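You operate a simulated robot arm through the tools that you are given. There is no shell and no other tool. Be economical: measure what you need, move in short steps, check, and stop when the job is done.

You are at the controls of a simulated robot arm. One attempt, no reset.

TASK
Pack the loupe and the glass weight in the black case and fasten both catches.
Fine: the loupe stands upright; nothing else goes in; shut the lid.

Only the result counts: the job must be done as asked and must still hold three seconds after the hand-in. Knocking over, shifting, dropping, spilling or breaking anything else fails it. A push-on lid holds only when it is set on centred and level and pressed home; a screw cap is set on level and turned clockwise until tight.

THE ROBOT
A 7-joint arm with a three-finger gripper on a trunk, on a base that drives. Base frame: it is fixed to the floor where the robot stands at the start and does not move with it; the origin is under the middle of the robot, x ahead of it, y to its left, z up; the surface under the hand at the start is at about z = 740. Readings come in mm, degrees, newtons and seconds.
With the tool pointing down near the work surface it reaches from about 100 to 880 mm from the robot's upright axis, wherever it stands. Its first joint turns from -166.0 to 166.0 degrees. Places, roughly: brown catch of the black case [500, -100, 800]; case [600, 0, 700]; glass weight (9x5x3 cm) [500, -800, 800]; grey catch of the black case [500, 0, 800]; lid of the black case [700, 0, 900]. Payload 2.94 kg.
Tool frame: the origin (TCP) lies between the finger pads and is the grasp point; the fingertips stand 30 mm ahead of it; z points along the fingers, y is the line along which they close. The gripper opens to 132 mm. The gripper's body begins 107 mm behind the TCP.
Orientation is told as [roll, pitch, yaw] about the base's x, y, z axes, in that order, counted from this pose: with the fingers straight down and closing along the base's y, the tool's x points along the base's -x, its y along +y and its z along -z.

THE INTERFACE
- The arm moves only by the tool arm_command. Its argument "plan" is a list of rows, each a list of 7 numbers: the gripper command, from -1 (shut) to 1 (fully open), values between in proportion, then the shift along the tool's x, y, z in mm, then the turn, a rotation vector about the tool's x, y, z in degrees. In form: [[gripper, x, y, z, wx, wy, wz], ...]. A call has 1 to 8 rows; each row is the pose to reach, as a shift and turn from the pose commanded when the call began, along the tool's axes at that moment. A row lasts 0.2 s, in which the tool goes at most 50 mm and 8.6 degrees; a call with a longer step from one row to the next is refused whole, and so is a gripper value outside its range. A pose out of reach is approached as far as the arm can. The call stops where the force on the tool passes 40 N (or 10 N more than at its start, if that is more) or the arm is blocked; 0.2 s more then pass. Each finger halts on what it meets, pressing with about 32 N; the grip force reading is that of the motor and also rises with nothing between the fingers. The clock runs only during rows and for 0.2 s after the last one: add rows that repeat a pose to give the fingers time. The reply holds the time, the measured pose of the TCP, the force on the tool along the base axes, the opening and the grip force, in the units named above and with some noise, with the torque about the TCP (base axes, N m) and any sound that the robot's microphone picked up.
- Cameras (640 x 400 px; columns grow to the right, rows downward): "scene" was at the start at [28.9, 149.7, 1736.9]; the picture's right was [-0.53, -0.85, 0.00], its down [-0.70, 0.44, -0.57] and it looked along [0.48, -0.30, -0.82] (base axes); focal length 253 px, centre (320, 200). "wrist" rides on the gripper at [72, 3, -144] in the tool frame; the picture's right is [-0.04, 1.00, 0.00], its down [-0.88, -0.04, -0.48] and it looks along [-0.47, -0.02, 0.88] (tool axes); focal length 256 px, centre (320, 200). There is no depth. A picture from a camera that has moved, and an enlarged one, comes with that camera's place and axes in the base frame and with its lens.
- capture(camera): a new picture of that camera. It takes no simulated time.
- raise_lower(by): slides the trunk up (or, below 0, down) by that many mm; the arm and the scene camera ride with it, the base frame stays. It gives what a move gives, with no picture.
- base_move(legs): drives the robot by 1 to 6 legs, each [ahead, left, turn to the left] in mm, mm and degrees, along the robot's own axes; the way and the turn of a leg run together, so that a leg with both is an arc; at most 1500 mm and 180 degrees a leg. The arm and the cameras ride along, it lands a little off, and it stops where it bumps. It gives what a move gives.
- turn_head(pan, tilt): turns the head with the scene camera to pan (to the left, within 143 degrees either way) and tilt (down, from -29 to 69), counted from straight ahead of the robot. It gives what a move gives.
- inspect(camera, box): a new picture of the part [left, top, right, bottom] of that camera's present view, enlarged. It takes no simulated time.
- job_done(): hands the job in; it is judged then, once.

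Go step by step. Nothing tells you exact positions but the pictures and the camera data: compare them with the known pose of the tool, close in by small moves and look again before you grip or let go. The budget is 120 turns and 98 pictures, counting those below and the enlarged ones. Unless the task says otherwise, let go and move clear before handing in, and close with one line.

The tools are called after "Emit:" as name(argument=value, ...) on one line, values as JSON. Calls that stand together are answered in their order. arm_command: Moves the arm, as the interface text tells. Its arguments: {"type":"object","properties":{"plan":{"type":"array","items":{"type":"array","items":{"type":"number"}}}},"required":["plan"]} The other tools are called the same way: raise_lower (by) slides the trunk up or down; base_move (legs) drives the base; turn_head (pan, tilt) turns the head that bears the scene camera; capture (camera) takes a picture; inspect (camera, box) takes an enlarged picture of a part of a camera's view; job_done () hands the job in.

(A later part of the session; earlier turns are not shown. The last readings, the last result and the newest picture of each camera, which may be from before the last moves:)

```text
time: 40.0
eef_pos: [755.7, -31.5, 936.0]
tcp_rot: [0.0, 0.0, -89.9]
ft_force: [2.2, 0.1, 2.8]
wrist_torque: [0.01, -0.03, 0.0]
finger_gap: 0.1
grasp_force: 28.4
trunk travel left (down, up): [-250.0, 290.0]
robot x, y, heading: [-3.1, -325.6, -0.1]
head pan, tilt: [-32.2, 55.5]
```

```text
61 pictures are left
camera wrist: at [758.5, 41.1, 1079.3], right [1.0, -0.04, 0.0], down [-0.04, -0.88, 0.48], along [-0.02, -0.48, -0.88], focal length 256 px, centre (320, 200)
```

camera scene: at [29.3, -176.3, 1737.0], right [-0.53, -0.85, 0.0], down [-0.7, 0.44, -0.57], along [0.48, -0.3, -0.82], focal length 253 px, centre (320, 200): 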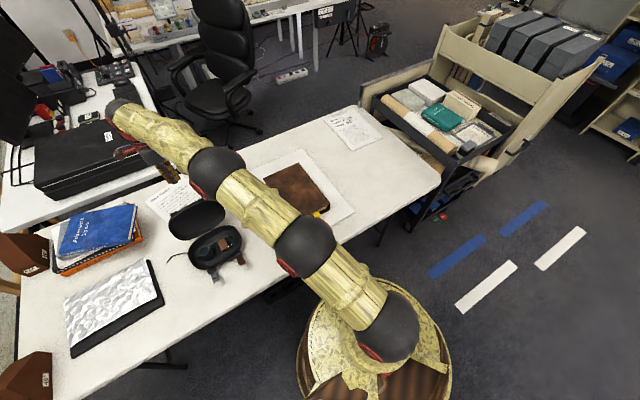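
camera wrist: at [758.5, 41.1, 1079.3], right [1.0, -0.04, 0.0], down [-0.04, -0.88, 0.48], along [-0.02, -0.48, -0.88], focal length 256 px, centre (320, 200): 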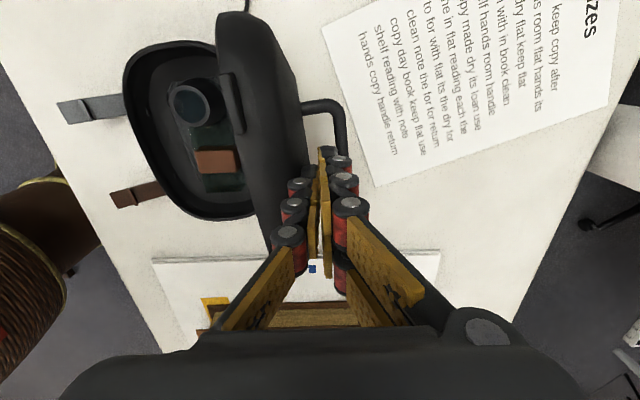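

Just touching (about 2 N). Pushing further forward.

Emit:
arm_command(plan=[[-1, 0, -12, 0, 0, 0, 0], [-1, 0, -24, 0, 0, 0, 0], [-1, 0, -36, 0, 0, 0, 0], [-1, 0, -45, 0, 0, 0, 0]])

Emit:
capture(camera="wrist")

```text
time: 41.0
eef_pos: [712.4, -31.1, 934.2]
tcp_rot: [0.0, 0.0, -89.8]
ft_force: [-0.1, -0.6, 0.8]
wrist_torque: [0.0, 0.02, 0.02]
finger_gap: 0.0
grasp_force: 28.7
trunk travel left (down, up): [-250.0, 290.0]
robot x, y, heading: [2.2, -326.1, 0.0]
head pan, tilt: [-32.2, 55.5]
```

```text
60 pictures are left
camera wrist: at [713.8, 41.2, 1079.0], right [1.0, -0.04, 0.0], down [-0.04, -0.88, 0.48], along [-0.02, -0.48, -0.88], focal length 256 px, centre (320, 200)
```

wrist: 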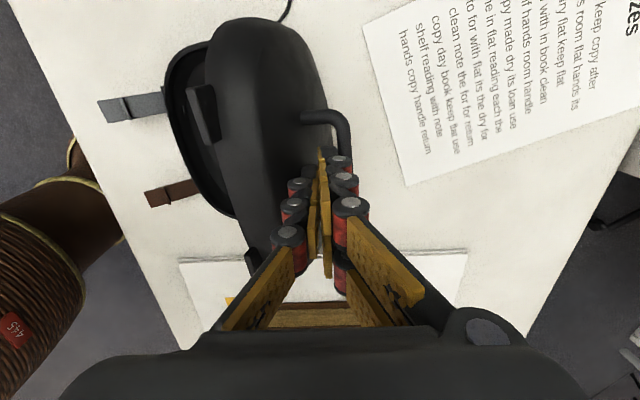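

The lid follows lightly and has friction. Continue forward.

Emit:
arm_command(plan=[[-1, 0, -14, 0, 0, 0, 0], [-1, 0, -28, 0, 0, 0, 0], [-1, 0, -42, 0, 0, 0, 0], [-1, 0, -56, 0, 0, 0, 0]])

Emit:
capture(camera="wrist")

```text
time: 42.0
eef_pos: [656.0, -30.2, 935.5]
tcp_rot: [0.1, 0.0, -89.9]
ft_force: [-0.8, -0.7, 2.5]
wrist_torque: [0.08, 0.04, 0.04]
finger_gap: 0.1
grasp_force: 28.8
trunk travel left (down, up): [-250.0, 290.0]
robot x, y, heading: [-0.2, -322.3, 0.4]
head pan, tilt: [-32.2, 55.5]
```

```text
59 pictures are left
camera wrist: at [657.7, 41.2, 1079.2], right [1.0, -0.04, 0.0], down [-0.04, -0.88, 0.48], along [-0.02, -0.48, -0.88], focal length 256 px, centre (320, 200)
```

wrist: 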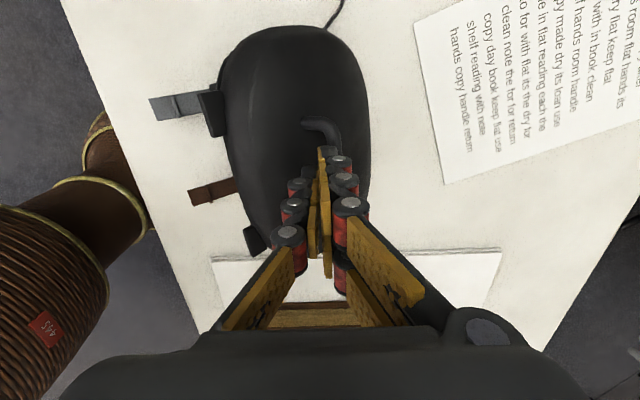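

The lid is now about 27° from shut. I'll move the fingertips ahead of the handle and press the lid's front part down.

Emit:
arm_command(plan=[[-1, 0, -40, -3, 0, 0, 0], [-1, 0, -81, 0, 0, 0, 0], [-1, 0, -81, 20, 0, 0, 0], [-1, 0, -81, 40, 0, 0, 0], [-1, 0, -81, 60, 0, 0, 0], [-1, 0, -81, 75, 0, 0, 0], [-1, 0, -81, 85, 0, 0, 0]])

Emit:
capture(camera="wrist")

Emit:
inspect(camera="scene", box=[150, 180, 270, 290])

```text
time: 43.6
eef_pos: [574.3, -31.6, 851.9]
tcp_rot: [0.1, 0.1, -89.9]
ft_force: [-6.4, -2.3, 13.8]
wrist_torque: [-0.02, -0.02, 0.02]
finger_gap: 0.1
grasp_force: 28.9
trunk travel left (down, up): [-250.0, 290.0]
robot x, y, heading: [2.4, -324.8, 0.4]
head pan, tilt: [-32.2, 55.5]
```

```text
58 pictures are left
camera wrist: at [576.0, 41.1, 995.4], right [1.0, -0.04, 0.0], down [-0.04, -0.88, 0.47], along [-0.02, -0.47, -0.88], focal length 256 px, centre (320, 200)
```

wrist: 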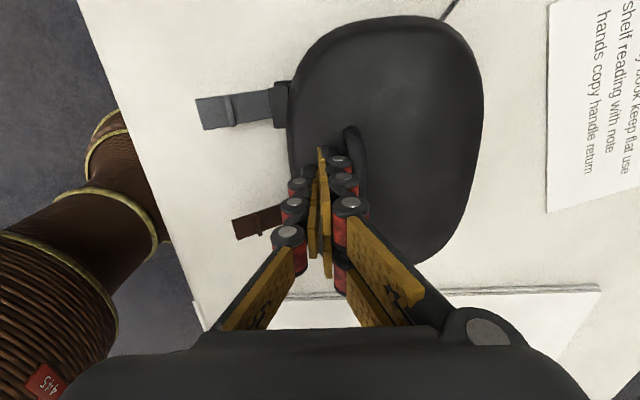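

```text
3.64 times, centred on (210, 235) of scene
camera zoom: at [27.3, -176.7, 1737.2], right [-0.53, -0.85, 0.0], down [-0.7, 0.44, -0.57], along [0.48, -0.3, -0.82], focal length 920 px, centre (720, 73)
```

zoom: 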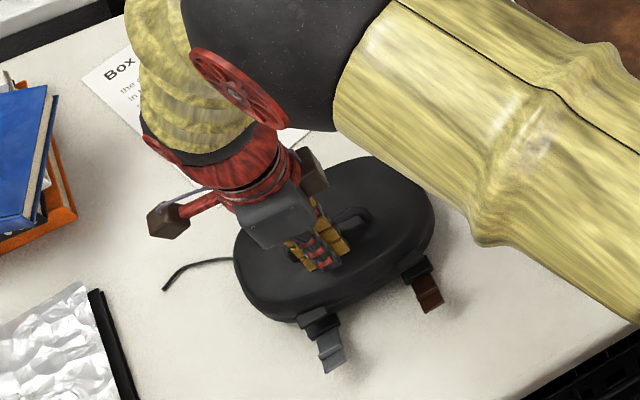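

The lid looks shut, with 14 N against the fingertips at z≈822. I'll press a touch to confirm.

Emit:
arm_command(plan=[[-1, 0, 0, 2, 0, 0, 0], [-1, 0, 0, 4, 0, 0, 0], [-1, 0, 0, 4, 0, 0, 0]])

Emit:
arm_command(plan=[[-1, 0, 0, -10, 0, 0, 0], [-1, 0, 0, -50, 0, 0, 0], [-1, 40, -20, -70, 0, 0, 0], [-1, 80, -40, -80, 0, 0, 0], [-1, 120, -60, -80, 0, 0, 0], [-1, 155, -80, -80, 0, 0, 0], [-1, 155, -80, -80, 0, 0, 0]])

Emit:
capture(camera="wrist")

Emit:
inspect(camera="scene", box=[150, 180, 270, 290])

```text
time: 44.3
eef_pos: [576.6, -29.7, 852.0]
tcp_rot: [0.4, 0.2, -89.8]
ft_force: [-3.6, -2.1, 17.9]
wrist_torque: [-0.12, -0.09, 0.04]
finger_gap: 0.1
grasp_force: 28.1
trunk travel left (down, up): [-250.0, 290.0]
robot x, y, heading: [-1.2, -325.9, 0.4]
head pan, tilt: [-32.2, 55.5]
stopped in row 3: the force on the tool passed its limit at 41 N (the readings are from after the stop); the commanded pose is now the measured one
```

```text
time: 45.9
eef_pos: [493.1, 124.1, 927.5]
tcp_rot: [0.2, 0.2, -89.8]
ft_force: [0.6, -0.6, -0.4]
wrist_torque: [-0.04, -0.01, -0.02]
finger_gap: 0.0
grasp_force: 28.2
trunk travel left (down, up): [-250.0, 290.0]
robot x, y, heading: [-1.2, -327.2, 0.3]
head pan, tilt: [-32.2, 55.5]
```

```text
56 pictures are left
camera wrist: at [495.7, 196.5, 1072.5], right [1.0, -0.04, 0.0], down [-0.04, -0.88, 0.47], along [-0.02, -0.47, -0.88], focal length 256 px, centre (320, 200)
```

wrist: 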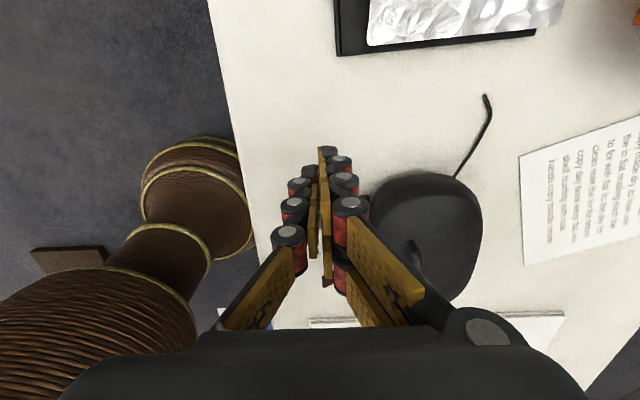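

```text
3.64 times, centred on (210, 235) of scene
camera zoom: at [28.7, -175.7, 1736.9], right [-0.53, -0.85, 0.0], down [-0.7, 0.44, -0.57], along [0.48, -0.3, -0.82], focal length 920 px, centre (720, 73)
```

zoom: 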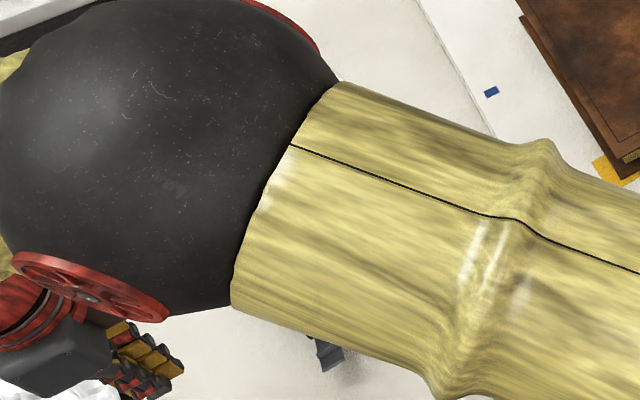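

The lid is shut. Next the grey catch at y≈30: I'll go in front of it and look.

Emit:
arm_command(plan=[[-1, -30, -20, 0, 0, 0, 0], [-1, -60, -40, 10, 0, 0, 0], [-1, -94, -63, 30, 0, 0, 0], [-1, -94, -63, 30, 0, 0, 0]])

Emit:
inspect(camera="wrist", box=[280, 40, 600, 240])

Emit:
capture(camera="scene")

```text
time: 46.9
eef_pos: [433.0, 30.1, 900.3]
tcp_rot: [0.2, 0.1, -89.9]
ft_force: [0.0, -0.3, 0.4]
wrist_torque: [0.02, 0.01, -0.03]
finger_gap: 0.1
grasp_force: 29.1
trunk travel left (down, up): [-250.0, 290.0]
robot x, y, heading: [-2.3, -323.4, 0.5]
head pan, tilt: [-32.2, 55.5]
```

```text
2.00 times, centred on (440, 140) of wrist
camera zoom: at [433.4, 102.0, 1042.9], right [1.0, -0.04, 0.0], down [-0.04, -0.88, 0.47], along [-0.02, -0.47, -0.88], focal length 512 px, centre (80, 320)
```

zoom: 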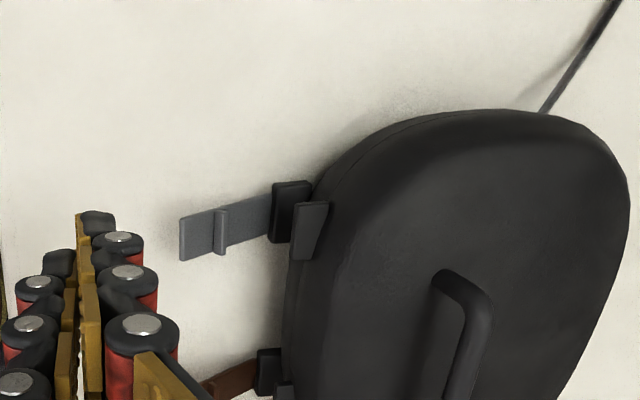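

```text
53 pictures are left
camera scene: at [28.6, -176.3, 1737.0], right [-0.53, -0.85, 0.0], down [-0.7, 0.44, -0.57], along [0.48, -0.3, -0.82], focal length 253 px, centre (320, 200)
```

scene: 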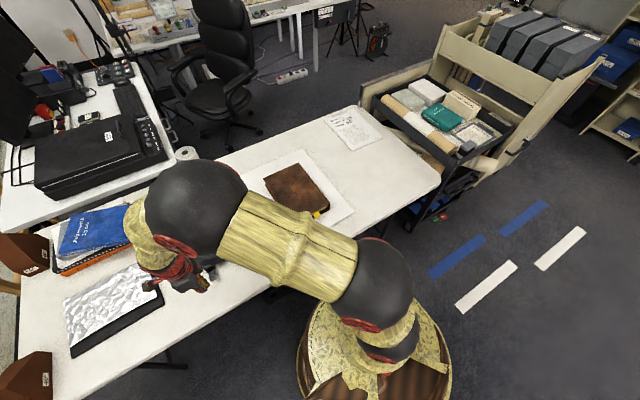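

Comparing pictures, the case slid about 15–20 mm towards -y when the weight was lowered; the grey catch's free end is now near (482, 13, 797). I'll lower closed fingertips in front of it.

Emit:
arm_command(plan=[[-1, -16, 5, 30, 0, 0, 0], [-1, -16, 5, 65, 0, 0, 0], [-1, -16, 5, 95, 0, 0, 0], [-1, -16, 5, 95, 0, 0, 0]])

Emit:
capture(camera="wrist")

```text
time: 47.9
eef_pos: [440.0, 13.9, 803.9]
tcp_rot: [0.2, 0.1, -89.8]
ft_force: [-0.7, -0.1, -1.3]
wrist_torque: [0.01, -0.04, 0.03]
finger_gap: 0.0
grasp_force: 28.8
trunk travel left (down, up): [-250.0, 290.0]
robot x, y, heading: [1.8, -322.9, 0.5]
head pan, tilt: [-32.2, 55.5]
```

```text
52 pictures are left
camera wrist: at [440.2, 86.2, 948.6], right [1.0, -0.04, 0.0], down [-0.04, -0.88, 0.47], along [-0.02, -0.47, -0.88], focal length 256 px, centre (320, 200)
```

wrist: 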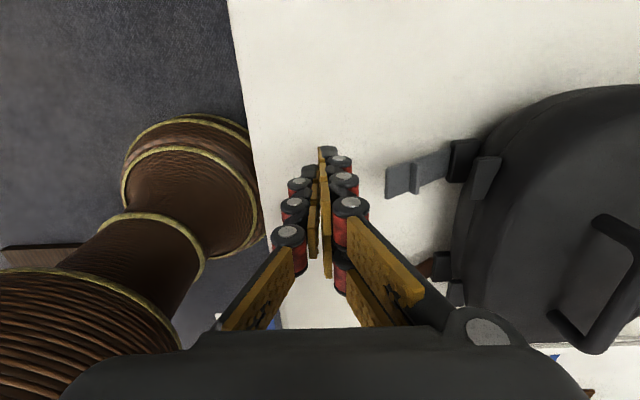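

The lever's end is at about (480, 17, 802). Pushing towards +x while rising to swing it up.

Emit:
arm_command(plan=[[-1, 4, 15, 0, 0, 0, 0], [-1, 4, 28, 0, 0, 0, 0], [-1, 4, 40, -3, 0, 0, 0], [-1, 4, 50, -8, 0, 0, 0], [-1, 4, 60, -12, 0, 0, 0], [-1, 4, 60, -12, 0, 0, 0]])

Emit:
capture(camera="wrist")

```text
time: 49.3
eef_pos: [499.6, 17.1, 815.1]
tcp_rot: [0.2, 0.1, -89.9]
ft_force: [-0.4, 0.8, 0.8]
wrist_torque: [-0.02, 0.01, -0.01]
finger_gap: 0.0
grasp_force: 28.1
trunk travel left (down, up): [-250.0, 290.0]
robot x, y, heading: [-2.1, -323.5, 0.1]
head pan, tilt: [-32.2, 55.5]
```

```text
51 pictures are left
camera wrist: at [500.6, 90.8, 959.7], right [1.0, -0.04, 0.0], down [-0.04, -0.88, 0.47], along [-0.02, -0.47, -0.88], focal length 256 px, centre (320, 200)
```

wrist: 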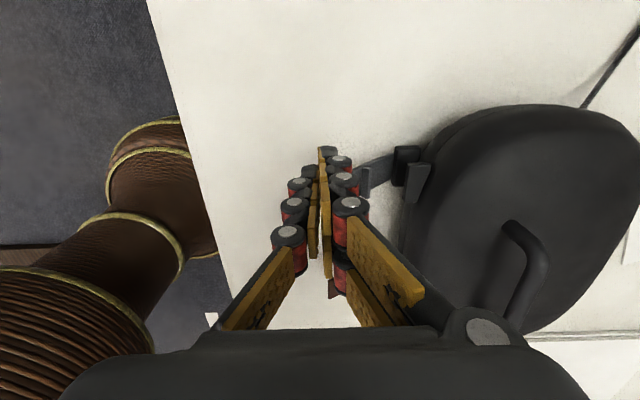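

The lever follows. Continue pushing.

Emit:
arm_command(plan=[[-1, 0, 8, -3, 0, 0, 0], [-1, 0, 16, -6, 0, 0, 0], [-1, 0, 24, -8, 0, 0, 0], [-1, 0, 24, -8, 0, 0, 0]])

Emit:
inspect(camera="wrist", box=[260, 80, 500, 260])

```text
time: 50.3
eef_pos: [522.7, 17.4, 823.4]
tcp_rot: [0.2, 0.1, -89.8]
ft_force: [-0.9, 1.5, 1.4]
wrist_torque: [0.0, 0.02, 0.01]
finger_gap: 0.0
grasp_force: 29.0
trunk travel left (down, up): [-250.0, 290.0]
robot x, y, heading: [-0.0, -322.2, -0.0]
head pan, tilt: [-32.2, 55.5]
```

```text
2.22 times, centred on (380, 170) of wrist
camera zoom: at [523.9, 90.7, 967.4], right [1.0, -0.04, 0.0], down [-0.04, -0.88, 0.47], along [-0.02, -0.47, -0.88], focal length 569 px, centre (187, 267)
```

zoom: 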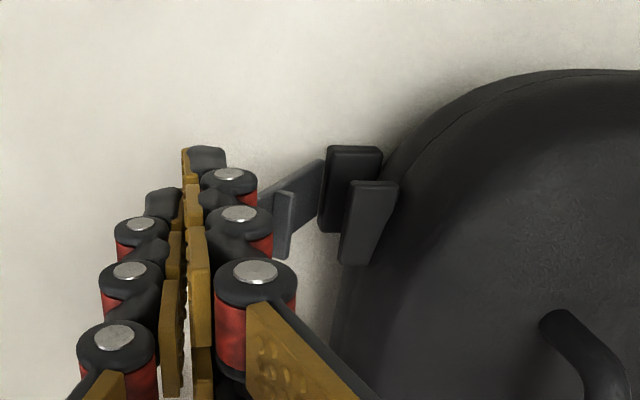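

Emit:
arm_command(plan=[[-1, 0, 6, -2, 0, 0, 0], [-1, 0, 12, -3, 0, 0, 0], [-1, 0, 18, -4, 0, 0, 0], [-1, 0, 18, -4, 0, 0, 0]])

Emit:
inspect(camera="wrist", box=[260, 80, 500, 260])

```text
time: 51.3
eef_pos: [539.1, 18.2, 829.0]
tcp_rot: [0.2, 0.2, -89.8]
ft_force: [-4.8, 0.4, 9.7]
wrist_torque: [-0.15, -0.06, -0.08]
finger_gap: 0.0
grasp_force: 28.4
trunk travel left (down, up): [-250.0, 290.0]
robot x, y, heading: [3.4, -326.8, 0.4]
head pan, tilt: [-32.2, 55.5]
```

```text
2.22 times, centred on (380, 170) of wrist
camera zoom: at [540.9, 90.5, 972.5], right [1.0, -0.04, 0.0], down [-0.04, -0.88, 0.47], along [-0.02, -0.47, -0.88], focal length 569 px, centre (187, 267)
```

zoom: 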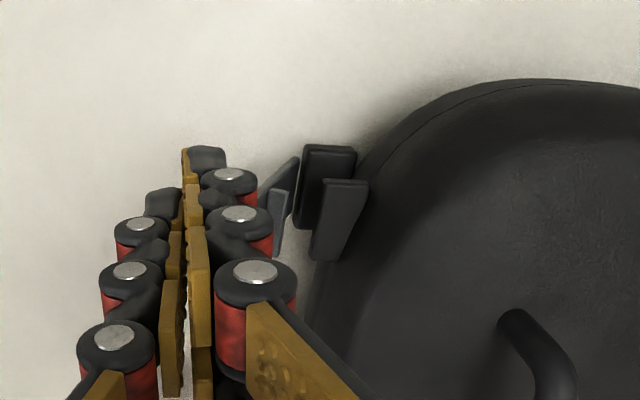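

The lever swings, but the light case has slid about 45 mm away from me along +x. I'll back off and look before going on; I'll need to brace the case, e.g. by squeezing between catch and handle.

Emit:
arm_command(plan=[[-1, 0, -20, -5, 0, 0, 0], [-1, 0, -30, -50, 0, 0, 0], [-1, 45, -30, -65, 0, 0, 0], [-1, 85, -10, -90, 0, 0, 0], [-1, 120, 10, -115, 0, 0, 0], [-1, 120, 10, -115, 0, 0, 0]])

Emit:
capture(camera="wrist")

Emit:
capture(camera="scene")

```text
refused: row 4 steps farther than a row can; nothing moved
```

```text
48 pictures are left
camera wrist: at [540.9, 90.5, 972.5], right [1.0, -0.04, 0.0], down [-0.04, -0.88, 0.47], along [-0.02, -0.47, -0.88], focal length 256 px, centre (320, 200)
```

wrist: 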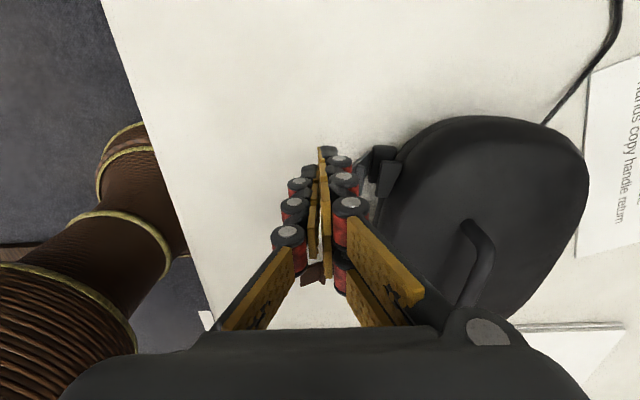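

```text
47 pictures are left
camera scene: at [27.8, -176.4, 1737.0], right [-0.53, -0.85, 0.0], down [-0.7, 0.44, -0.57], along [0.48, -0.3, -0.82], focal length 253 px, centre (320, 200)
```

scene: 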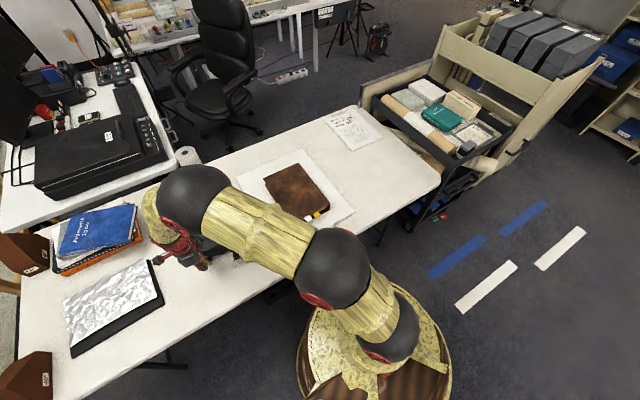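

The case has also turned. Back off safely and view it from above.

Emit:
arm_command(plan=[[-1, 0, -20, -5, 0, 0, 0], [-1, 0, -30, -50, 0, 0, 0], [-1, 40, -30, -75, 0, 0, 0], [-1, 70, -10, -105, 0, 0, 0], [-1, 105, 10, -130, 0, 0, 0], [-1, 105, 10, -130, 0, 0, 0]])

Emit:
capture(camera="wrist")

```text
time: 52.7
eef_pos: [549.2, 122.6, 958.0]
tcp_rot: [0.2, 0.2, -89.8]
ft_force: [0.1, -0.2, 0.6]
wrist_torque: [0.01, 0.02, 0.03]
finger_gap: 0.0
grasp_force: 28.2
trunk travel left (down, up): [-250.0, 290.0]
robot x, y, heading: [-3.0, -326.0, 0.2]
head pan, tilt: [-32.2, 55.5]
```

```text
46 pictures are left
camera wrist: at [551.3, 196.0, 1101.7], right [1.0, -0.04, 0.0], down [-0.04, -0.88, 0.47], along [-0.02, -0.47, -0.88], focal length 256 px, centre (320, 200)
```

wrist: 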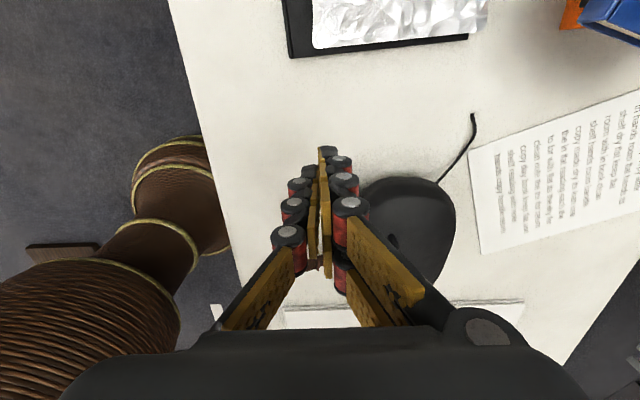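

The fingers block the view; I'll go to the back-side viewpoint that gave a clear picture.

Emit:
arm_command(plan=[[-1, 0, 30, -35, 0, 0, 0], [-1, -30, 65, -50, 0, 0, 0], [-1, -55, 100, -70, 0, 0, 0], [-1, -80, 140, -70, 0, 0, 0], [-1, -110, 175, -70, 0, 0, 0], [-1, -130, 210, -70, 0, 0, 0], [-1, -130, 240, -70, 0, 0, 0], [-1, -130, 240, -70, 0, 0, 0]])

Emit:
capture(camera="wrist")

Emit:
inspect(camera="scene", box=[150, 180, 270, 290])

```text
time: 54.5
eef_pos: [789.5, -6.5, 1030.5]
tcp_rot: [0.2, 0.1, -89.8]
ft_force: [-0.5, 0.8, -0.6]
wrist_torque: [0.0, 0.01, 0.01]
finger_gap: 0.0
grasp_force: 29.0
trunk travel left (down, up): [-250.0, 290.0]
robot x, y, heading: [-0.2, -326.0, 0.1]
head pan, tilt: [-32.2, 55.5]
```

```text
45 pictures are left
camera wrist: at [791.3, 65.3, 1173.8], right [1.0, -0.04, 0.0], down [-0.04, -0.88, 0.47], along [-0.02, -0.47, -0.88], focal length 256 px, centre (320, 200)
```

wrist: 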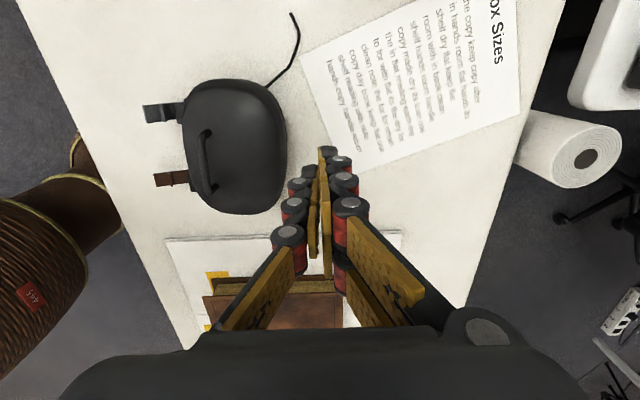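

```text
3.64 times, centred on (210, 235) of scene
camera zoom: at [29.0, -176.1, 1737.0], right [-0.53, -0.85, 0.0], down [-0.7, 0.44, -0.57], along [0.48, -0.3, -0.82], focal length 920 px, centre (720, 73)
```

zoom: 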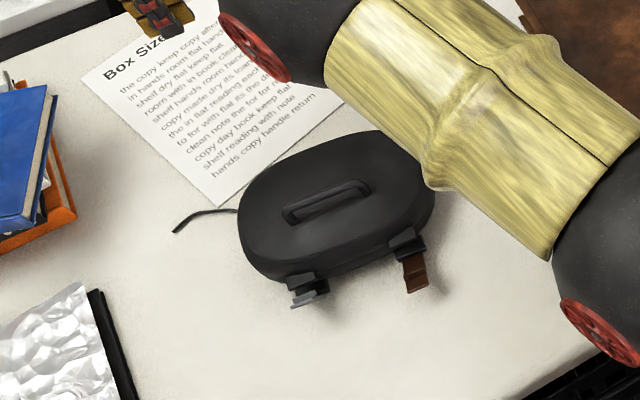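

Now I see the shut case clearly. A zoom for exact positions.

Emit:
inspect(camera="wrist", box=[120, 60, 320, 230])

Emit:
inspect(camera="scene", box=[185, 210, 240, 250])

```text
2.35 times, centred on (220, 145) of wrist
camera zoom: at [791.3, 65.3, 1173.8], right [1.0, -0.04, 0.0], down [-0.04, -0.88, 0.47], along [-0.02, -0.47, -0.88], focal length 602 px, centre (555, 329)
```

zoom: 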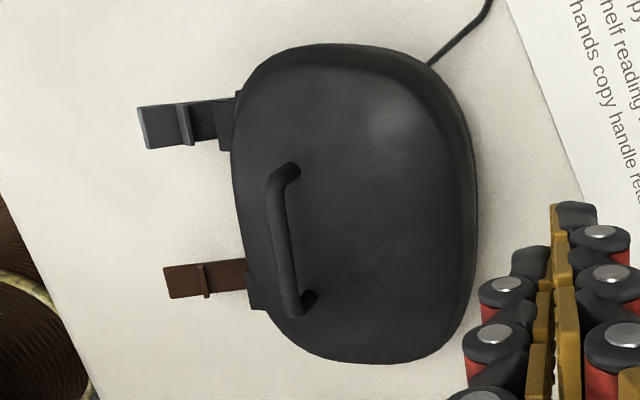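

```text
10.00 times, centred on (212, 230) of scene
camera zoom: at [29.0, -176.1, 1737.0], right [-0.53, -0.85, 0.0], down [-0.7, 0.44, -0.57], along [0.48, -0.3, -0.82], focal length 2531 px, centre (1395, -100)
```

zoom: 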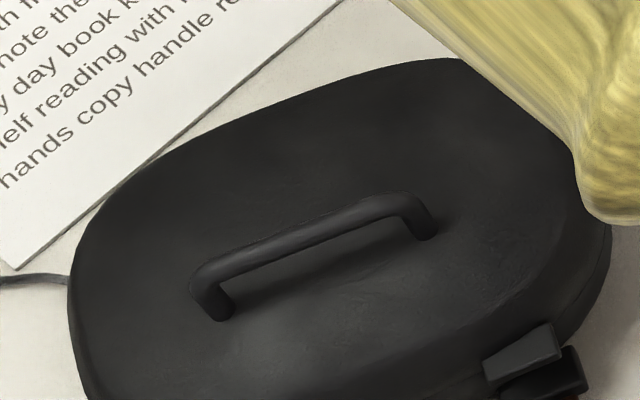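

The case is turned about 7.6°; grey lever end at about (558, 12, 832), handle bar from (639,-12) to (625,-83) at z≈848. I'll squeeze grey lever against the back of the handle bar: yaw -108°, tilted 12° so the front finger hangs lower.

Emit:
arm_command(plan=[[1, 0, -40, 0, 0, 0, 4], [1, 0, -80, 0, 0, 0, 8], [1, 0, -120, 10, 0, 0, 12], [1, 1, -160, 20, 0, 0, 16], [1, 2, -192, 50, 0, 0, 18], [1, 2, -192, 75, 0, 0, 18]])

Emit:
arm_command(plan=[[1, 0, 0, 0, -6, 0, 0], [1, 0, 0, 0, -12, 0, 0], [1, 0, 0, 0, -12, 0, 0]])

Emit:
capture(camera="wrist")

```text
time: 55.9
eef_pos: [596.5, -5.5, 952.9]
tcp_rot: [0.1, 0.1, -108.0]
ft_force: [0.4, 0.1, 0.7]
wrist_torque: [-0.01, 0.03, 0.0]
finger_gap: 99.5
grasp_force: 0.0
trunk travel left (down, up): [-250.0, 290.0]
robot x, y, heading: [-1.5, -326.2, 0.3]
head pan, tilt: [-32.2, 55.5]
```

```text
time: 56.7
eef_pos: [596.4, -4.1, 951.9]
tcp_rot: [12.2, 0.2, -107.9]
ft_force: [0.0, 0.2, 0.5]
wrist_torque: [0.0, 0.0, 0.0]
finger_gap: 131.9
grasp_force: 0.1
trunk travel left (down, up): [-250.0, 290.0]
robot x, y, heading: [1.0, -324.2, 0.0]
head pan, tilt: [-32.2, 55.5]
```

```text
41 pictures are left
camera wrist: at [592.7, 72.4, 1094.3], right [0.92, -0.34, 0.21], down [-0.4, -0.8, 0.45], along [0.01, -0.5, -0.87], focal length 256 px, centre (320, 200)
```

wrist: 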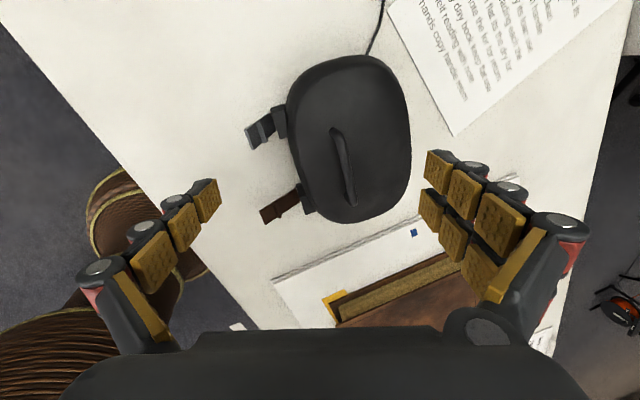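

Looks as planned: grey lever end ~(558,17), handle bar end ~(638,-8). Coming down part way.

Emit:
arm_command(plan=[[1, 3, -8, 37, 0, 0, 0], [1, 3, -16, 75, 0, 0, 0], [1, 3, -16, 75, 0, 0, 0]])

Emit:
capture(camera="wrist")

Emit:
inspect(camera="scene", box=[160, 200, 260, 280])

```text
time: 57.5
eef_pos: [598.7, -1.7, 876.8]
tcp_rot: [12.1, 0.3, -107.8]
ft_force: [0.4, 0.5, -0.3]
wrist_torque: [0.01, 0.01, 0.0]
finger_gap: 131.7
grasp_force: 0.1
trunk travel left (down, up): [-250.0, 290.0]
robot x, y, heading: [-2.2, -329.4, 0.2]
head pan, tilt: [-32.2, 55.5]
```

```text
40 pictures are left
camera wrist: at [593.8, 75.4, 1017.0], right [0.92, -0.34, 0.21], down [-0.4, -0.8, 0.45], along [0.01, -0.5, -0.87], focal length 256 px, centre (320, 200)
```

wrist: 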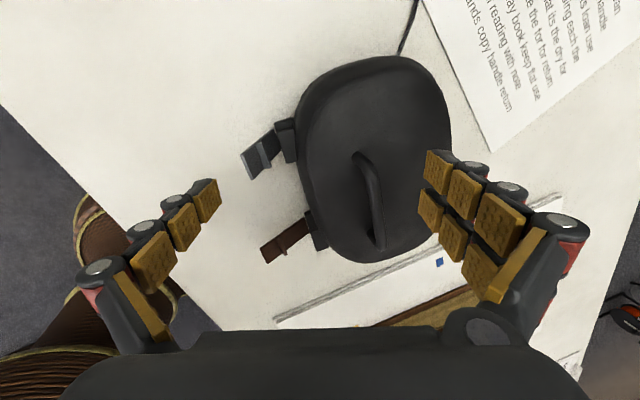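

```text
5.00 times, centred on (210, 240) of scene
camera zoom: at [28.9, -176.0, 1737.0], right [-0.53, -0.85, 0.0], down [-0.7, 0.44, -0.57], along [0.48, -0.3, -0.82], focal length 1266 px, centre (870, 0)
```

zoom: 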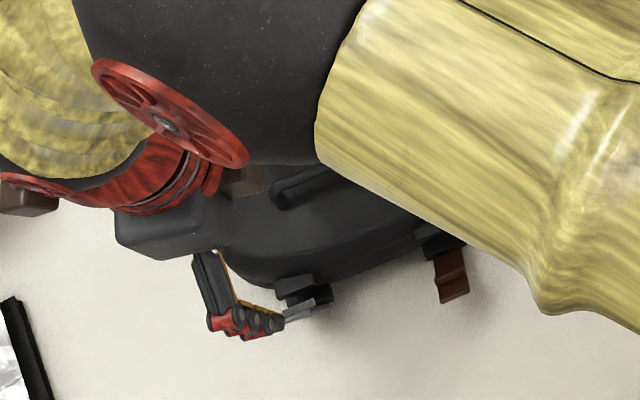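

Good alignment. Descending the last ~27 mm so the rear finger is behind the bar and the front one before the lever.

Emit:
arm_command(plan=[[1, 3, -2.5, 12, 0, 0, 0], [1, 3, -4, 19, 0, 0, 0], [1, 3, -5.6, 26.4, 0, 0, 0], [1, 3, -5.6, 26.4, 0, 0, 0]])

Emit:
capture(camera="wrist")

Emit:
inspect(camera="scene", box=[160, 200, 260, 280])

```text
time: 58.5
eef_pos: [600.0, 1.9, 849.6]
tcp_rot: [12.2, 0.2, -107.9]
ft_force: [0.3, 0.9, 0.1]
wrist_torque: [0.02, -0.03, 0.0]
finger_gap: 131.9
grasp_force: 0.0
trunk travel left (down, up): [-250.0, 290.0]
robot x, y, heading: [-1.0, -322.7, 0.7]
head pan, tilt: [-32.2, 55.5]
```

```text
38 pictures are left
camera wrist: at [595.1, 78.3, 990.3], right [0.92, -0.34, 0.21], down [-0.4, -0.8, 0.45], along [0.01, -0.5, -0.87], focal length 256 px, centre (320, 200)
```

wrist: 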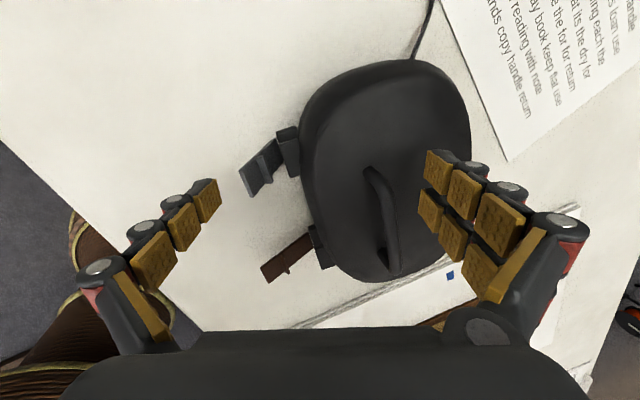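

```text
5.00 times, centred on (210, 240) of scene
camera zoom: at [29.0, -175.9, 1736.9], right [-0.53, -0.85, 0.0], down [-0.7, 0.44, -0.57], along [0.48, -0.3, -0.82], focal length 1266 px, centre (870, 0)
```

zoom: 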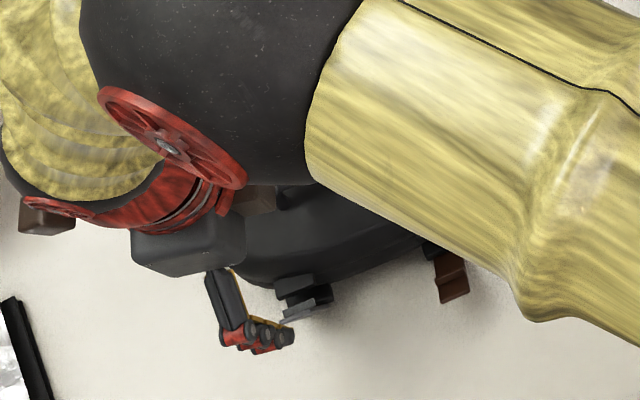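

The lever end is actually lower, near z≈811, so I'll tilt 8° more and shift slightly so the front finger reaches below it.

Emit:
arm_command(plan=[[1, 0, -5, 2, -4, 0, 0], [1, 0, -9.3, 5, -8, 0, 0], [1, 0, -9.3, 5, -8, 0, 0]])

Emit:
capture(camera="wrist")

```text
time: 59.3
eef_pos: [592.3, 3.8, 842.9]
tcp_rot: [20.3, 0.2, -107.8]
ft_force: [0.0, 0.1, 0.6]
wrist_torque: [-0.01, -0.04, 0.01]
finger_gap: 131.7
grasp_force: 0.1
trunk travel left (down, up): [-250.0, 290.0]
robot x, y, heading: [1.7, -325.9, -0.0]
head pan, tilt: [-32.2, 55.5]
```

```text
36 pictures are left
camera wrist: at [568.8, 87.2, 979.0], right [0.88, -0.33, 0.35], down [-0.46, -0.78, 0.43], along [0.13, -0.54, -0.83], focal length 256 px, centre (320, 200)
```

wrist: 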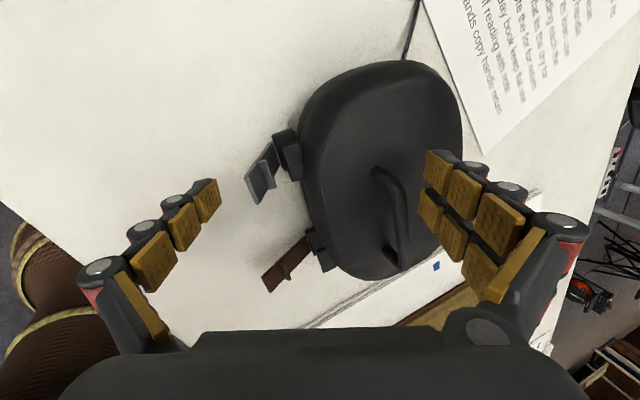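

Now both the lever end and the handle bar lie between the fingers. Closing gradually.

Emit:
arm_command(plan=[[0.4, 0, 0, 0, 0, 0, 0], [0.4, 0, 0, 0, 0, 0, 0], [0.3, 0, 0, 0, 0, 0, 0], [0.3, 0, 0, 0, 0, 0, 0]])

Emit:
capture(camera="wrist")

```text
time: 60.3
eef_pos: [591.8, 3.9, 842.8]
tcp_rot: [20.1, 0.1, -107.8]
ft_force: [1.8, -0.5, 3.2]
wrist_torque: [-0.12, 0.29, 0.16]
finger_gap: 89.9
grasp_force: 13.0
trunk travel left (down, up): [-250.0, 290.0]
robot x, y, heading: [-6.1, -329.3, -0.2]
head pan, tilt: [-32.2, 55.5]
```

```text
35 pictures are left
camera wrist: at [568.6, 87.0, 978.5], right [0.88, -0.33, 0.34], down [-0.46, -0.78, 0.43], along [0.12, -0.54, -0.83], focal length 256 px, centre (320, 200)
```

wrist: 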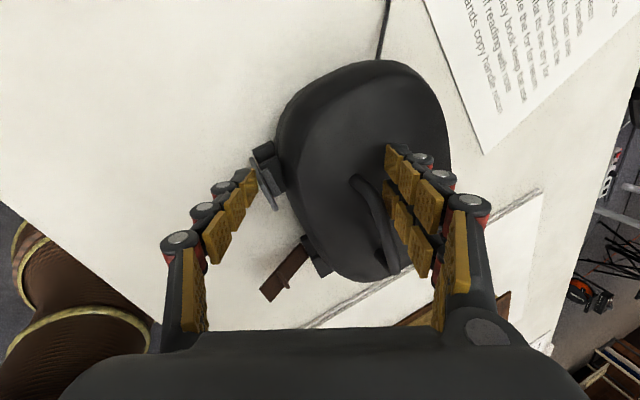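

The squeeze works: the lever is pressed toward the lid against the bar. Closing with full force.

Emit:
arm_command(plan=[[0.1, 0, 0, 0, 0, 0, 0], [-0.2, 0, 0, 0, 0, 0, 0], [-1, 0, 0, 0, 0, 0, 0], [-1, 0, 0, 0, 0, 0, 0], [-1, 0, 0, 0, 0, 0, 0]])

Emit:
capture(camera="wrist")

```text
time: 61.5
eef_pos: [591.5, 4.0, 843.4]
tcp_rot: [20.2, 0.3, -107.8]
ft_force: [2.0, 0.3, 11.3]
wrist_torque: [-0.56, 0.23, 0.1]
finger_gap: 70.5
grasp_force: 32.1
trunk travel left (down, up): [-250.0, 290.0]
robot x, y, heading: [1.0, -328.5, -0.0]
head pan, tilt: [-32.2, 55.5]
```

```text
34 pictures are left
camera wrist: at [568.8, 87.1, 979.8], right [0.88, -0.33, 0.35], down [-0.46, -0.78, 0.43], along [0.13, -0.54, -0.83], focal length 256 px, centre (320, 200)
```

wrist: 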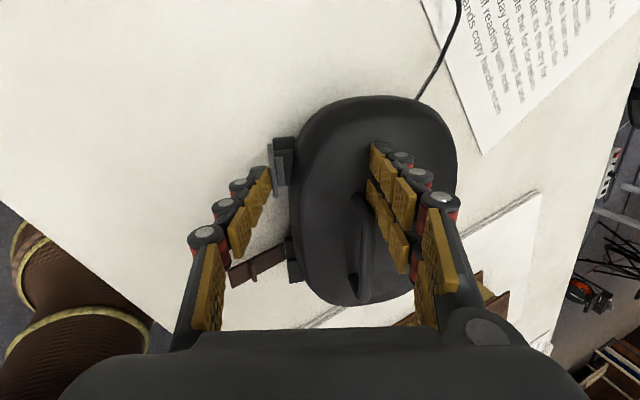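

Emit:
inspect(camera="wrist", box=[220, 90, 480, 330])

Emit:
inspect(camera="scene", box=[160, 200, 260, 280])

```text
1.67 times, centred on (350, 210) of wrist
camera zoom: at [568.8, 87.1, 979.8], right [0.88, -0.33, 0.35], down [-0.46, -0.78, 0.43], along [0.13, -0.54, -0.83], focal length 427 px, centre (270, 183)
```

zoom: 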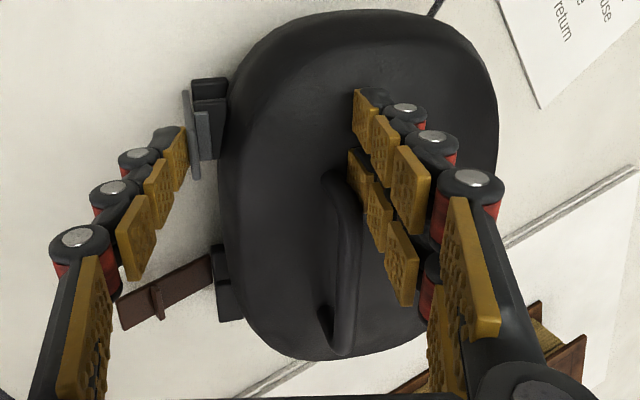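

```text
5.00 times, centred on (210, 240) of scene
camera zoom: at [28.1, -176.4, 1737.0], right [-0.53, -0.85, 0.0], down [-0.7, 0.44, -0.57], along [0.48, -0.3, -0.82], focal length 1266 px, centre (870, 0)
```

zoom: 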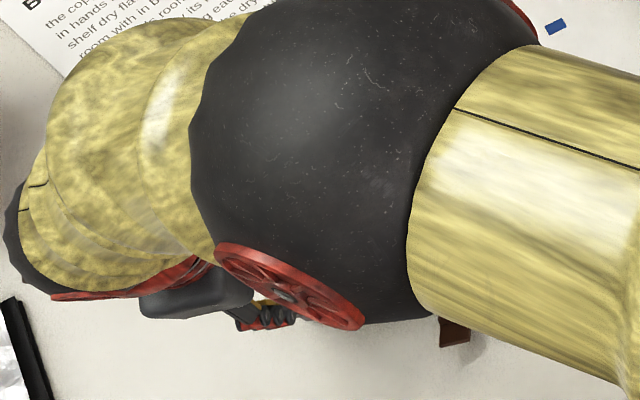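

The lever stands upright against the block, no click reported. I'll open and check whether it's seated.

Emit:
arm_command(plan=[[0.5, 0, 0, 0, 0, 0, 0], [0.7, 0, 0, 0, 0, 0, 0], [0.7, 0, 0, 0, 0, 0, 0], [0.7, 0, 0, -40, 0, 0, 0], [0.7, 0, 0, -80, 0, 0, 0], [0.7, 0, 0, -80, 0, 0, 0]])

Emit:
inspect(camera="wrist", box=[200, 60, 440, 240])

```text
time: 62.9
eef_pos: [565.2, 11.0, 918.1]
tcp_rot: [20.2, 0.0, -108.0]
ft_force: [0.2, -0.3, 0.5]
wrist_torque: [0.0, -0.02, 0.01]
finger_gap: 112.0
grasp_force: 0.0
trunk travel left (down, up): [-250.0, 290.0]
robot x, y, heading: [0.6, -321.8, 0.2]
head pan, tilt: [-32.2, 55.5]
```

```text
2.22 times, centred on (320, 150) of wrist
camera zoom: at [542.5, 94.9, 1054.0], right [0.88, -0.33, 0.34], down [-0.46, -0.78, 0.43], along [0.12, -0.54, -0.83], focal length 569 px, centre (320, 311)
```

zoom: 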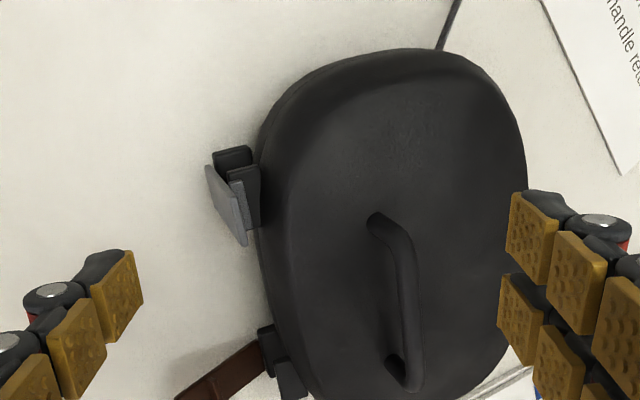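

The lever is almost upright but its hook hasn't snapped; the tilted fingertip pressed too low on it. I'll repeat the squeeze with less tilt, pressing near the lever's top end (557, 13, ~822) against the bar end at (610, -14).

Emit:
arm_command(plan=[[0.55, -5, -3, 30, 4, 0, 0], [0.55, -9, -5, 50, 8, 0, 0], [0.55, -9, -6.7, 69, 8, 0, 0], [0.55, -9, -6.7, 69, 8, 0, 0]])

Emit:
inspect(camera="wrist", box=[200, 90, 480, 290])

```text
time: 63.9
eef_pos: [579.8, -2.4, 849.8]
tcp_rot: [12.1, 0.2, -107.8]
ft_force: [0.0, 1.1, 0.0]
wrist_torque: [0.0, 0.02, 0.05]
finger_gap: 102.3
grasp_force: 0.1
trunk travel left (down, up): [-250.0, 290.0]
robot x, y, heading: [-0.3, -324.7, 0.2]
head pan, tilt: [-32.2, 55.5]
```

```text
2.00 times, centred on (340, 190) of wrist
camera zoom: at [574.9, 75.2, 991.5], right [0.92, -0.34, 0.21], down [-0.4, -0.8, 0.45], along [0.01, -0.5, -0.87], focal length 512 px, centre (280, 220)
```

zoom: 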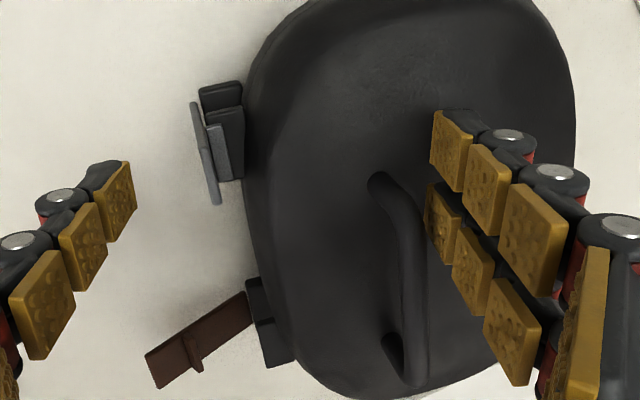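

Well aligned. Squeezing with full force.

Emit:
arm_command(plan=[[0.1, 0, 0, 0, 0, 0, 0], [0, 0, 0, 0, 0, 0, 0], [-0.3, 0, 0, 0, 0, 0, 0], [-1, 0, 0, 0, 0, 0, 0], [-1, 0, 0, 0, 0, 0, 0], [-1, 0, 0, 0, 0, 0, 0]])

Emit:
inspect(camera="wrist", box=[200, 90, 480, 290])

```text
time: 65.3
eef_pos: [580.3, -2.5, 853.7]
tcp_rot: [12.3, 0.4, -107.8]
ft_force: [3.3, -1.1, 19.2]
wrist_torque: [-0.12, 0.33, 0.14]
finger_gap: 27.9
grasp_force: 12.5
trunk travel left (down, up): [-250.0, 290.0]
robot x, y, heading: [-0.0, -324.8, -0.0]
head pan, tilt: [-32.2, 55.5]
```

```text
2.00 times, centred on (340, 190) of wrist
camera zoom: at [575.5, 75.4, 994.8], right [0.92, -0.34, 0.21], down [-0.4, -0.8, 0.45], along [0.02, -0.5, -0.87], focal length 512 px, centre (280, 220)
```

zoom: 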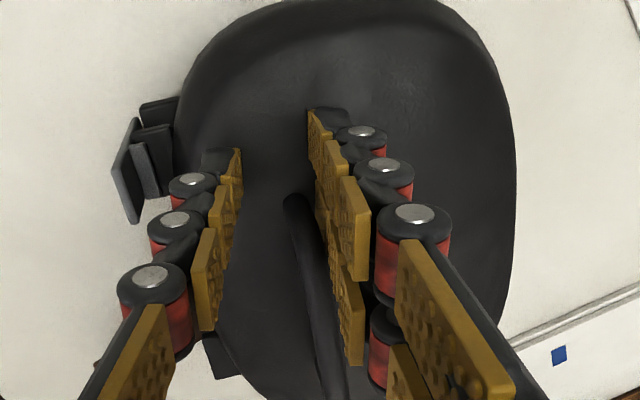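

The front finger slipped over the lever's top; I'll open, rise and examine the lid seam and catch from the head camera.

Emit:
arm_command(plan=[[0.2, 0, 0, -10, 0, 0, 0], [0.4, 0, 0, -40, 0, 0, 0], [0.5, 0, 0, -85, 0, 0, 0], [0.5, 0, 0, -130, 0, 0, 0], [0.5, 40, 10, -150, 0, 0, 0], [0.5, 80, 30, -165, 0, 0, 0], [0.5, 120, 50, -165, 0, 0, 0], [0.5, 160, 60, -165, 0, 0, 0]])

Emit:
arm_command(plan=[[0.5, 40, 10, 0, 0, 0, 0], [0.5, 80, 30, 0, 0, 0, 0], [0.5, 120, 50, 0, 0, 0, 0], [0.5, 160, 60, 0, 0, 0, 0]])

Emit:
capture(camera="scene")

Emit:
capture(camera="wrist")

```text
time: 67.1
eef_pos: [652.9, 144.2, 1023.2]
tcp_rot: [12.0, 0.1, -107.8]
ft_force: [-0.1, 0.4, 0.0]
wrist_torque: [-0.04, 0.02, 0.03]
finger_gap: 98.9
grasp_force: 0.0
trunk travel left (down, up): [-250.0, 290.0]
robot x, y, heading: [-1.9, -329.5, -0.0]
head pan, tilt: [-32.2, 55.5]
```

```text
time: 68.1
eef_pos: [730.0, 226.3, 1043.2]
tcp_rot: [12.6, 0.5, -108.6]
ft_force: [3.0, -6.6, 3.7]
wrist_torque: [0.67, 0.25, 0.05]
finger_gap: 99.9
grasp_force: 0.3
out of reach, approached as far as the arm can: row 3, 4
trunk travel left (down, up): [-250.0, 290.0]
robot x, y, heading: [-0.5, -322.2, -0.2]
head pan, tilt: [-32.2, 55.5]
```

```text
28 pictures are left
camera scene: at [27.2, -176.0, 1737.6], right [-0.54, -0.84, 0.0], down [-0.69, 0.44, -0.57], along [0.48, -0.3, -0.82], focal length 253 px, centre (320, 200)
```

scene: 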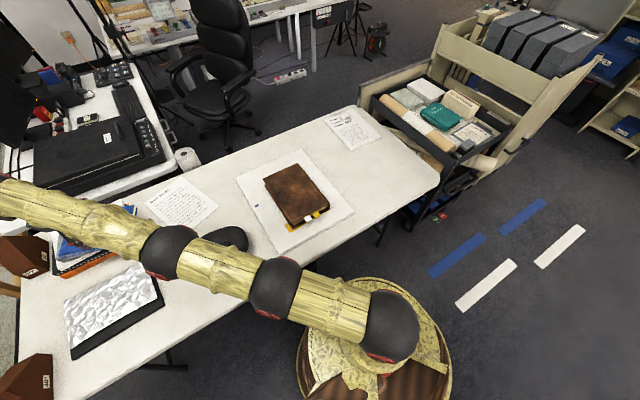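

```text
27 pictures are left
camera wrist: at [724.1, 302.1, 1184.3], right [0.91, -0.35, 0.22], down [-0.41, -0.79, 0.45], along [0.01, -0.5, -0.87], focal length 256 px, centre (320, 200)
```

wrist: 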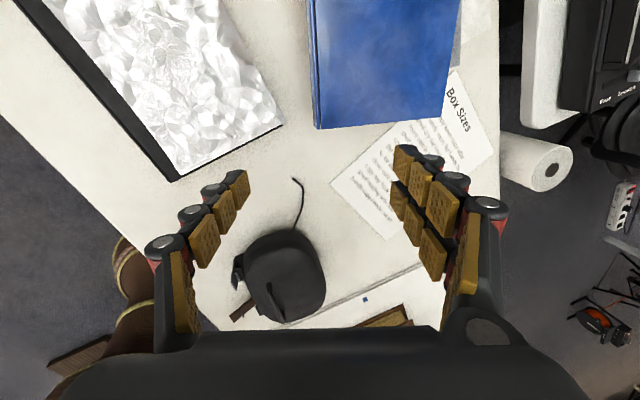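

Emit:
inspect(camera="wrist", box=[215, 215, 345, 330])

```text
3.48 times, centred on (280, 272) of wrist
camera zoom: at [724.1, 302.1, 1184.3], right [0.91, -0.35, 0.22], down [-0.41, -0.79, 0.45], along [0.01, -0.5, -0.87], focal length 890 px, centre (459, -52)
```

zoom: 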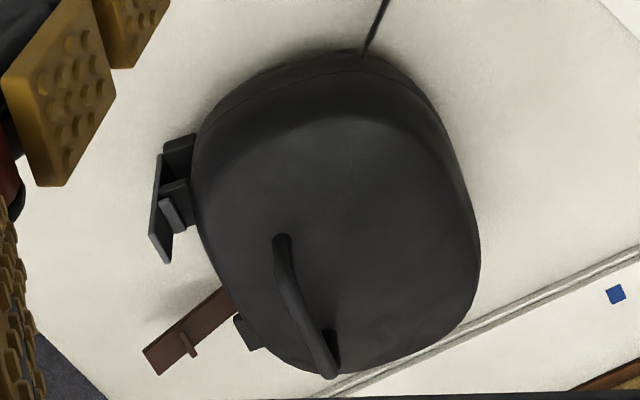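

The lid seam is shut all round; the hook rests on the lid block but hasn't snapped. I'll return to above the case, aligned with it (it is now turned ~11°), for another squeeze while pressing down on the lid.

Emit:
arm_command(plan=[[0.5, -40, -15, 0, 0, 0, 0], [0.5, -80, -30, 0, 0, 0, 0], [0.5, -120, -45, 0, 0, 0, 0], [0.5, -160, -60, 0, 0, 0, 0], [0.5, -160, -60, 0, 0, 0, 0]])

```text
time: 69.3
eef_pos: [617.0, 95.0, 1022.6]
tcp_rot: [12.2, 0.2, -107.8]
ft_force: [-0.9, -0.7, 0.6]
wrist_torque: [0.02, 0.0, 0.03]
finger_gap: 99.0
grasp_force: 0.0
trunk travel left (down, up): [-250.0, 290.0]
robot x, y, heading: [-1.2, -327.0, 0.3]
head pan, tilt: [-32.2, 55.5]
```

Emit:
arm_command(plan=[[0.3, -27, -16, 30, -2, -0.4, 2], [0.3, -54, -32, 60, -4, -0.9, 4], [0.3, -80, -47, 88, -6, -1.3, 5.9], [0.3, -100, -59, 112, -6, -1.3, 5.9], [0.3, -100, -59, 112, -6, -1.3, 5.9]])

Emit:
inspect(camera="wrist", box=[200, 80, 480, 280])

```text
time: 70.5
eef_pos: [555.1, 12.6, 899.1]
tcp_rot: [18.2, 0.5, -114.0]
ft_force: [-0.8, 1.4, 0.7]
wrist_torque: [0.0, -0.01, 0.0]
finger_gap: 85.7
grasp_force: 0.1
trunk travel left (down, up): [-250.0, 290.0]
robot x, y, heading: [4.8, -328.0, 0.4]
head pan, tilt: [-32.2, 55.5]
```

```text
2.00 times, centred on (340, 180) of wrist
camera zoom: at [545.5, 94.3, 1037.5], right [0.85, -0.43, 0.31], down [-0.53, -0.73, 0.43], along [0.04, -0.53, -0.85], focal length 512 px, centre (280, 240)
```

zoom: 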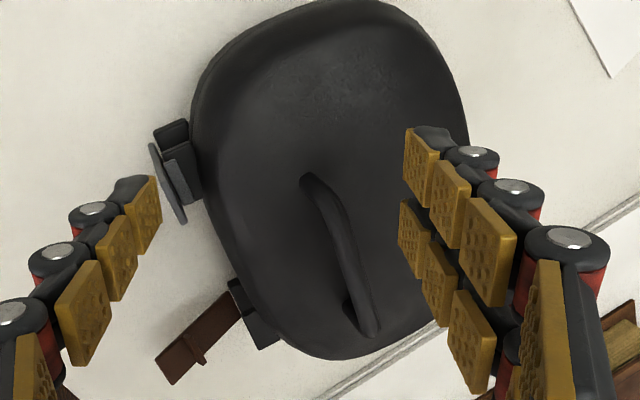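

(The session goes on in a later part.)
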